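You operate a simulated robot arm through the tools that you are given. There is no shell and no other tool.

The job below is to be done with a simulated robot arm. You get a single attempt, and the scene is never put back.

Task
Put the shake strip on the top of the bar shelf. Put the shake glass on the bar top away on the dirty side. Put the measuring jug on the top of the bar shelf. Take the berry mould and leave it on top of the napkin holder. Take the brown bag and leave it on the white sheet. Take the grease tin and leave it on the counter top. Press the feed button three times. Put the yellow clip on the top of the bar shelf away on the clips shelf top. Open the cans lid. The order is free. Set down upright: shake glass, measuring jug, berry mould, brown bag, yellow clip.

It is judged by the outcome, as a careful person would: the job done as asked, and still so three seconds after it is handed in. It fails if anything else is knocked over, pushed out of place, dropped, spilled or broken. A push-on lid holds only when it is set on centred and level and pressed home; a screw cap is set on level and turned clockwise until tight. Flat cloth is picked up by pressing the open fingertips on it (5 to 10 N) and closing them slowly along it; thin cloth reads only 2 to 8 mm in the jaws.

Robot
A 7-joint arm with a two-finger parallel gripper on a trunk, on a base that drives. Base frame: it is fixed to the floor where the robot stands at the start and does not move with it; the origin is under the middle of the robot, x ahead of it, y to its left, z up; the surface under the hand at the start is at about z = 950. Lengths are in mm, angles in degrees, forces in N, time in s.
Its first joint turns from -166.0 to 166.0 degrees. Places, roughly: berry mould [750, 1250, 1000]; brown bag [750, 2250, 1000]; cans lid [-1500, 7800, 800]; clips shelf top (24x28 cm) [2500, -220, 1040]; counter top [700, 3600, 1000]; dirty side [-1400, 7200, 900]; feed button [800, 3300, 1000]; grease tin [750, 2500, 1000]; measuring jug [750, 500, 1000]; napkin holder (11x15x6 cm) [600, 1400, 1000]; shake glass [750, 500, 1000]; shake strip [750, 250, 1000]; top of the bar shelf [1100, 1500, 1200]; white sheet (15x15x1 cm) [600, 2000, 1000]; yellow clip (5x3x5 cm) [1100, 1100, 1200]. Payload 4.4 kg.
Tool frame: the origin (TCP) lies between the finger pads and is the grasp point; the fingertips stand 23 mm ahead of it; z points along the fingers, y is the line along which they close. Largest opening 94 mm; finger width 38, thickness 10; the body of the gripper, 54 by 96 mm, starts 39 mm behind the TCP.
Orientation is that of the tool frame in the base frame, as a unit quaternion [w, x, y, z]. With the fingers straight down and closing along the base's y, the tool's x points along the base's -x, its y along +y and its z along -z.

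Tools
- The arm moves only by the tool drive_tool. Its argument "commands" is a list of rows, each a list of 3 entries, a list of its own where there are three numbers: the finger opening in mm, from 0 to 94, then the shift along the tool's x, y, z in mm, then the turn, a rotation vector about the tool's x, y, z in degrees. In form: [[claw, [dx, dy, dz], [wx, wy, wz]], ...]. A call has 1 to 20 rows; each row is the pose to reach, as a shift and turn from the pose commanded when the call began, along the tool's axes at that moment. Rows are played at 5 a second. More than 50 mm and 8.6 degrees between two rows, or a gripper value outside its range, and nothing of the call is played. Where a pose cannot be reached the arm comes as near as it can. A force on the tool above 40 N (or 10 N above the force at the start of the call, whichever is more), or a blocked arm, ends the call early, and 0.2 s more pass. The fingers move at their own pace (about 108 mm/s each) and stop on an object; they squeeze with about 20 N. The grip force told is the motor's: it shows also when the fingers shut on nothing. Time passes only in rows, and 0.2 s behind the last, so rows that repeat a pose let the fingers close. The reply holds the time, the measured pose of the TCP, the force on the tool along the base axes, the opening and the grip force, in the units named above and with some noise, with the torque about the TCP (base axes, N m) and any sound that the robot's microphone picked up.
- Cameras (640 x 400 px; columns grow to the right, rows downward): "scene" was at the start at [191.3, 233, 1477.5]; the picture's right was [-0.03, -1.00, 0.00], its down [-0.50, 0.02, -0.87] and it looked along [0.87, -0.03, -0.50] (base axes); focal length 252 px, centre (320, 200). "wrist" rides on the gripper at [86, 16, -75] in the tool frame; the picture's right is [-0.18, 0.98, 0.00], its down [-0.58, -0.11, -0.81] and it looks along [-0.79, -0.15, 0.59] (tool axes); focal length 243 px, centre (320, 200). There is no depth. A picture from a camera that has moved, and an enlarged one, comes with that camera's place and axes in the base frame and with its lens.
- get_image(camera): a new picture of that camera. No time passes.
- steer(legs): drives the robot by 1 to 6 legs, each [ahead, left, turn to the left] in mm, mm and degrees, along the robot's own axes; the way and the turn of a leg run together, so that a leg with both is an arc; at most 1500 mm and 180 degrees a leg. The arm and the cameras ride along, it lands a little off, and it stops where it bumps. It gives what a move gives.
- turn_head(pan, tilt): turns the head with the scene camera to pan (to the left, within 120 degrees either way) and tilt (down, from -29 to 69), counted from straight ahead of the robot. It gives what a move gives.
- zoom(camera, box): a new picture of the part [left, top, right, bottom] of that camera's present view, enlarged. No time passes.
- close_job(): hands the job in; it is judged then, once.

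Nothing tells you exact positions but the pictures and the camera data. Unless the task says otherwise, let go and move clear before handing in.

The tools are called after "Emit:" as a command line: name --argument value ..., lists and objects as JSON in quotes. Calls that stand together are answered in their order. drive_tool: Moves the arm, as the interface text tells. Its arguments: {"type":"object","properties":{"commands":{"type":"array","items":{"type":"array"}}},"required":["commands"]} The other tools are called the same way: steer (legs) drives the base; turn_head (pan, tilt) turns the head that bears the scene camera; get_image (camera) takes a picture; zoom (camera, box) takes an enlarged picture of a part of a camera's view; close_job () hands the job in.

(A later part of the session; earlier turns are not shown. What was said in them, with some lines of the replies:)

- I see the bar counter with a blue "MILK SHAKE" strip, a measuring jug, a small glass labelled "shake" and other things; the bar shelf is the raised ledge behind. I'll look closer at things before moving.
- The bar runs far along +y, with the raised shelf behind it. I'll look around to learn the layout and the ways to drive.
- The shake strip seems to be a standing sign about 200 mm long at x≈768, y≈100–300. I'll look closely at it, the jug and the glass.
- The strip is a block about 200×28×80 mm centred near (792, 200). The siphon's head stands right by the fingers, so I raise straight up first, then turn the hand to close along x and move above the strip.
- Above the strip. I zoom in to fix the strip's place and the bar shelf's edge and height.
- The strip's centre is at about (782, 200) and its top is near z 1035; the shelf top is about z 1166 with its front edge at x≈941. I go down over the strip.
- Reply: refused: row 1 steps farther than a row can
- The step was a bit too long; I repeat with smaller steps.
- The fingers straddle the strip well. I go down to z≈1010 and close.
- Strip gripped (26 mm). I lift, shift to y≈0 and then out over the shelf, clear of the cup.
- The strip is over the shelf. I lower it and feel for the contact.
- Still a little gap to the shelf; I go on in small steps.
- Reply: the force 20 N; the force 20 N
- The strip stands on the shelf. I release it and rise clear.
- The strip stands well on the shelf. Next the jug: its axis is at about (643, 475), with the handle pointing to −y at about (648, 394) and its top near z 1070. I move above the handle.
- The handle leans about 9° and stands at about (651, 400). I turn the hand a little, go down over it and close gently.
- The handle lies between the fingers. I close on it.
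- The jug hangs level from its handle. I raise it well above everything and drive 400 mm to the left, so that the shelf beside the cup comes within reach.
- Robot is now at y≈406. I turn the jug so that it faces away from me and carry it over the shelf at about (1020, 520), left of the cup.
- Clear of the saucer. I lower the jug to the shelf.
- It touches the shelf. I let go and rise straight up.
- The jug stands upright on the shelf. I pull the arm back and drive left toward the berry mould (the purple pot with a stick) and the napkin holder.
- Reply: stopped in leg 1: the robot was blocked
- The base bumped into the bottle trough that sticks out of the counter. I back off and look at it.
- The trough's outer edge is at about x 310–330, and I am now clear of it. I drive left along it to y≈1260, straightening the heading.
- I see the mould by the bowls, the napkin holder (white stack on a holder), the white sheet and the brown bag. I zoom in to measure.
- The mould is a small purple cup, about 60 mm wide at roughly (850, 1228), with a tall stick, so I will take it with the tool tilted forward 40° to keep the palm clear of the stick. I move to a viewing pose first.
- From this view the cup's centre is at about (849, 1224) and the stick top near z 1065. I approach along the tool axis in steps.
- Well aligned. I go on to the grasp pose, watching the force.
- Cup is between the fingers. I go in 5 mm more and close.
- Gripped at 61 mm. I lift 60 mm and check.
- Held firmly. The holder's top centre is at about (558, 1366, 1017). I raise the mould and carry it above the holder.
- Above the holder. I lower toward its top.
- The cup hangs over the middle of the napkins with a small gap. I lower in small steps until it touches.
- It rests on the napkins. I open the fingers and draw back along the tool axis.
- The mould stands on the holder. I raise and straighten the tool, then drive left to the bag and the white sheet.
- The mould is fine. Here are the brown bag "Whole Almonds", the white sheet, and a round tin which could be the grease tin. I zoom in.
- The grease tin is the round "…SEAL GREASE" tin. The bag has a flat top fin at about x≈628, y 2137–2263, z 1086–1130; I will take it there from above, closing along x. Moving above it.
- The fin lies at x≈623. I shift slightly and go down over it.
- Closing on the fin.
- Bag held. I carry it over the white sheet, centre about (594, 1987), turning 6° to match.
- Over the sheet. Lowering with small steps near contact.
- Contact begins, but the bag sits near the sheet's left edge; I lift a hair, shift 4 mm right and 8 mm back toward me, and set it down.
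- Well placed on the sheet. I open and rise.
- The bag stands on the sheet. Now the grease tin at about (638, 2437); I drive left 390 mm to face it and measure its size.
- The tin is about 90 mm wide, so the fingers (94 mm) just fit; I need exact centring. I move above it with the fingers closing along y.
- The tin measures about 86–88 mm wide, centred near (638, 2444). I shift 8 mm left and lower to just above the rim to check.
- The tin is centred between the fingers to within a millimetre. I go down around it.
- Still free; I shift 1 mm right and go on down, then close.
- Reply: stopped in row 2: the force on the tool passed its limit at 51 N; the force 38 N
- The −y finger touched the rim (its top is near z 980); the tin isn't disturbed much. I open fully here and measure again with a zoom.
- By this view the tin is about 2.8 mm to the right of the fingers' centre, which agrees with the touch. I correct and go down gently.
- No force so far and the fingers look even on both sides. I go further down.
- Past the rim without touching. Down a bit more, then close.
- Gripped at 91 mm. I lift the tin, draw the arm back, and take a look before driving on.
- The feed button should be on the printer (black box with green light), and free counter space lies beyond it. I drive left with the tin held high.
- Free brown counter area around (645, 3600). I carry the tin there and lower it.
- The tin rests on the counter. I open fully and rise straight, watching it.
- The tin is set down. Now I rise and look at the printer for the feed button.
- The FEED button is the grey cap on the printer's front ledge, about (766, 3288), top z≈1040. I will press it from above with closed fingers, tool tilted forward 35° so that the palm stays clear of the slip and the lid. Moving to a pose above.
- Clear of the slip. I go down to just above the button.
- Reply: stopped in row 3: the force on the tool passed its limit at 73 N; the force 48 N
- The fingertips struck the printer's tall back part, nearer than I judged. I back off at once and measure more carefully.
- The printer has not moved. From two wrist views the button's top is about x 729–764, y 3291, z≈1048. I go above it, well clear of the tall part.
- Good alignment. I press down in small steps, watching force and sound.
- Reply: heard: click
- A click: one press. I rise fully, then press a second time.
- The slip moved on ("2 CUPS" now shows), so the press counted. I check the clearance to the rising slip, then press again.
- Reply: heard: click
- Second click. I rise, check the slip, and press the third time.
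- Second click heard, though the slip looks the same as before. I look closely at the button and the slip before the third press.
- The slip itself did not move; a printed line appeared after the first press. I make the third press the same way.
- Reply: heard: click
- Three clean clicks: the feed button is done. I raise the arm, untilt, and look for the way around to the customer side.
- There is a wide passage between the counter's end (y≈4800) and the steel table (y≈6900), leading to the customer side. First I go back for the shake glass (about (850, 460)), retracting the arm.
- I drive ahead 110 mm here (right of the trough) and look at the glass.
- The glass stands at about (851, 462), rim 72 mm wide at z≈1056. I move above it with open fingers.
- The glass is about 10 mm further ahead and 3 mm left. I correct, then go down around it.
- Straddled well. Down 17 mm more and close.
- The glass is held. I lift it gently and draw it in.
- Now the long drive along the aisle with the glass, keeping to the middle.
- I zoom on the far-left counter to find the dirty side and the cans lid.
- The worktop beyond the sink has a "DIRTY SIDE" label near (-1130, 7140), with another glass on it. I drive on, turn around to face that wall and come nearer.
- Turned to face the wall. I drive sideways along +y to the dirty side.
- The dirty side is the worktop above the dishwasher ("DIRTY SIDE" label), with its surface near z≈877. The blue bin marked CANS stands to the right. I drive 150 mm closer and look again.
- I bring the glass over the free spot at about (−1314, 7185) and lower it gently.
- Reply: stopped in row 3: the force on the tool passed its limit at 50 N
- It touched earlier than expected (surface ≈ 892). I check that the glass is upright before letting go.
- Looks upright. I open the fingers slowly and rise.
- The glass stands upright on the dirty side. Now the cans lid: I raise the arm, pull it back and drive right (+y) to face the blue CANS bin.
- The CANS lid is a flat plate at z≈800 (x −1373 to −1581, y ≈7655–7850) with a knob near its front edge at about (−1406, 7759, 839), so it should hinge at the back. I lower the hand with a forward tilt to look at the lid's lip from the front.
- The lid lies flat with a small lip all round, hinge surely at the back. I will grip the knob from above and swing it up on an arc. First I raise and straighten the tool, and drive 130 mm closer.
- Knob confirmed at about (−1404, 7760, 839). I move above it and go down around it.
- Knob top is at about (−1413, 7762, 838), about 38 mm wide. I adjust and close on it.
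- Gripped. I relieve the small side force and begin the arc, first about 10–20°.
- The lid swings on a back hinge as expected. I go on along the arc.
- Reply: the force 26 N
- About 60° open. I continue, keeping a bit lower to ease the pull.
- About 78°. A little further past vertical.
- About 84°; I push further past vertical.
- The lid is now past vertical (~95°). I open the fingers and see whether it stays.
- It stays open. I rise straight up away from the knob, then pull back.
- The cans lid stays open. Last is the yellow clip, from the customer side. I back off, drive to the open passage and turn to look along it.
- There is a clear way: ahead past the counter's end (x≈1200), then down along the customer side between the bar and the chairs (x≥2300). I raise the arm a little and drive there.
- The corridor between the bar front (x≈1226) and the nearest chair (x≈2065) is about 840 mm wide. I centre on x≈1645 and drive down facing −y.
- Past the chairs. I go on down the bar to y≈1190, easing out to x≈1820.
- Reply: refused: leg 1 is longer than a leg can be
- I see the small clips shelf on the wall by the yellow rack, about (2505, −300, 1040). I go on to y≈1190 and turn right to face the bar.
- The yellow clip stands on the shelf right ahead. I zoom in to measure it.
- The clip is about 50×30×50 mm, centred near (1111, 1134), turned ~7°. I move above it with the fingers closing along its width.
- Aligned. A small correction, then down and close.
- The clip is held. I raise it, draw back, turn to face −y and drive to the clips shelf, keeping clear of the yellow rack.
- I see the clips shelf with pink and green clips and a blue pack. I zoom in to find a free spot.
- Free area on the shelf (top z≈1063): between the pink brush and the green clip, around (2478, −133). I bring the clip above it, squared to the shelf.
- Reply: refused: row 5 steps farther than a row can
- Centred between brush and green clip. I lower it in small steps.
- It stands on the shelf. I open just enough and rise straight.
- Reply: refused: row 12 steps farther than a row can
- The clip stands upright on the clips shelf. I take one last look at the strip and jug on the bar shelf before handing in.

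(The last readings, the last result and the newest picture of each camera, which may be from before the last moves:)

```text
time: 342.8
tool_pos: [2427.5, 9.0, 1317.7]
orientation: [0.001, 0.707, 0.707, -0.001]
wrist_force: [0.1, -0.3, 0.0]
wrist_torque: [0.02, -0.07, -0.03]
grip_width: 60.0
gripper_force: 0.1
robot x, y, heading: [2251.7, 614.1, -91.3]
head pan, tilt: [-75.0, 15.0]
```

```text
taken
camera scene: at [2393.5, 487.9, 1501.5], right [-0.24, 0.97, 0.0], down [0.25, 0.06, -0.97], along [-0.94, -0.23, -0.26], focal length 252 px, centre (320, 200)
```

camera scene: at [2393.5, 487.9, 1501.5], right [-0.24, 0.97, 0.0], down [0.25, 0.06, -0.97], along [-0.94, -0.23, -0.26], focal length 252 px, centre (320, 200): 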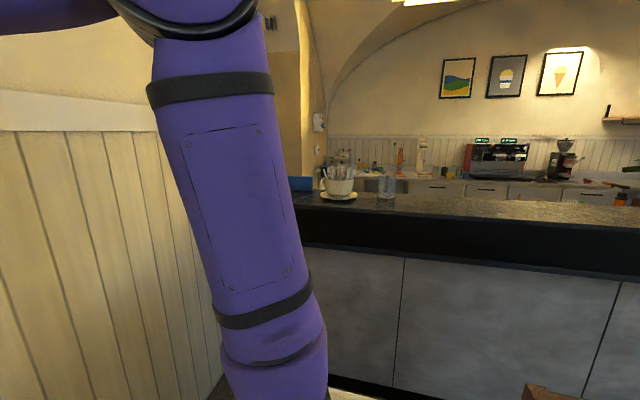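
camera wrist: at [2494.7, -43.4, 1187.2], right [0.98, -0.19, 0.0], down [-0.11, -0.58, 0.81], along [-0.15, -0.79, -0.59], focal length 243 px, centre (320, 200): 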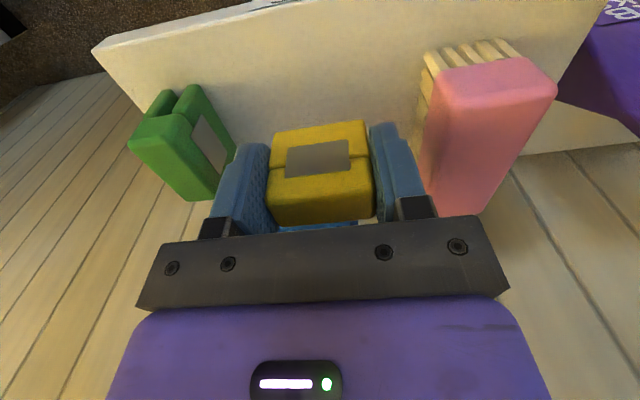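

The blue strip, the cup and the jug all stand on the bar shelf as I left them, and every part of the job is done with the arm clear. I hand in.

Emit:
close_job

```text
The job is handed in.
```

I did all nine tasks and handed the job in. The arm was clear of everything.

- **Bar shelf:** the shake strip and the measuring jug both stand on top of it. I saw them there in a last look before handing in.
- **Dirty side:** the shake glass is upright on the worktop with that label. It met the surface harder than intended, with about 50 N on the tool. It stood upright after I let go.
- **Napkin holder:** the berry mould stands upright on top of it.
- **White sheet:** the brown bag stands upright on it.
- **Counter top:** the grease tin is on the brown counter near the place you gave. My fingers pressed its rim once before I gripped it.
- **Feed button:** pressed three times, with one click each time. "2 CUPS" showed on the slip after the first press, and the slip looked the same after the other two.
- **Clips shelf:** the yellow clip is upright between the pink brush and the green clip.
- **Cans lid:** open a little past vertical, and it stayed there when I let go.

**Bumps:**
- The base touched the bottle trough once while driving.
- The fingertips struck the printer once, at about 73 N.

In the pictures afterwards, neither seemed to have moved anything.
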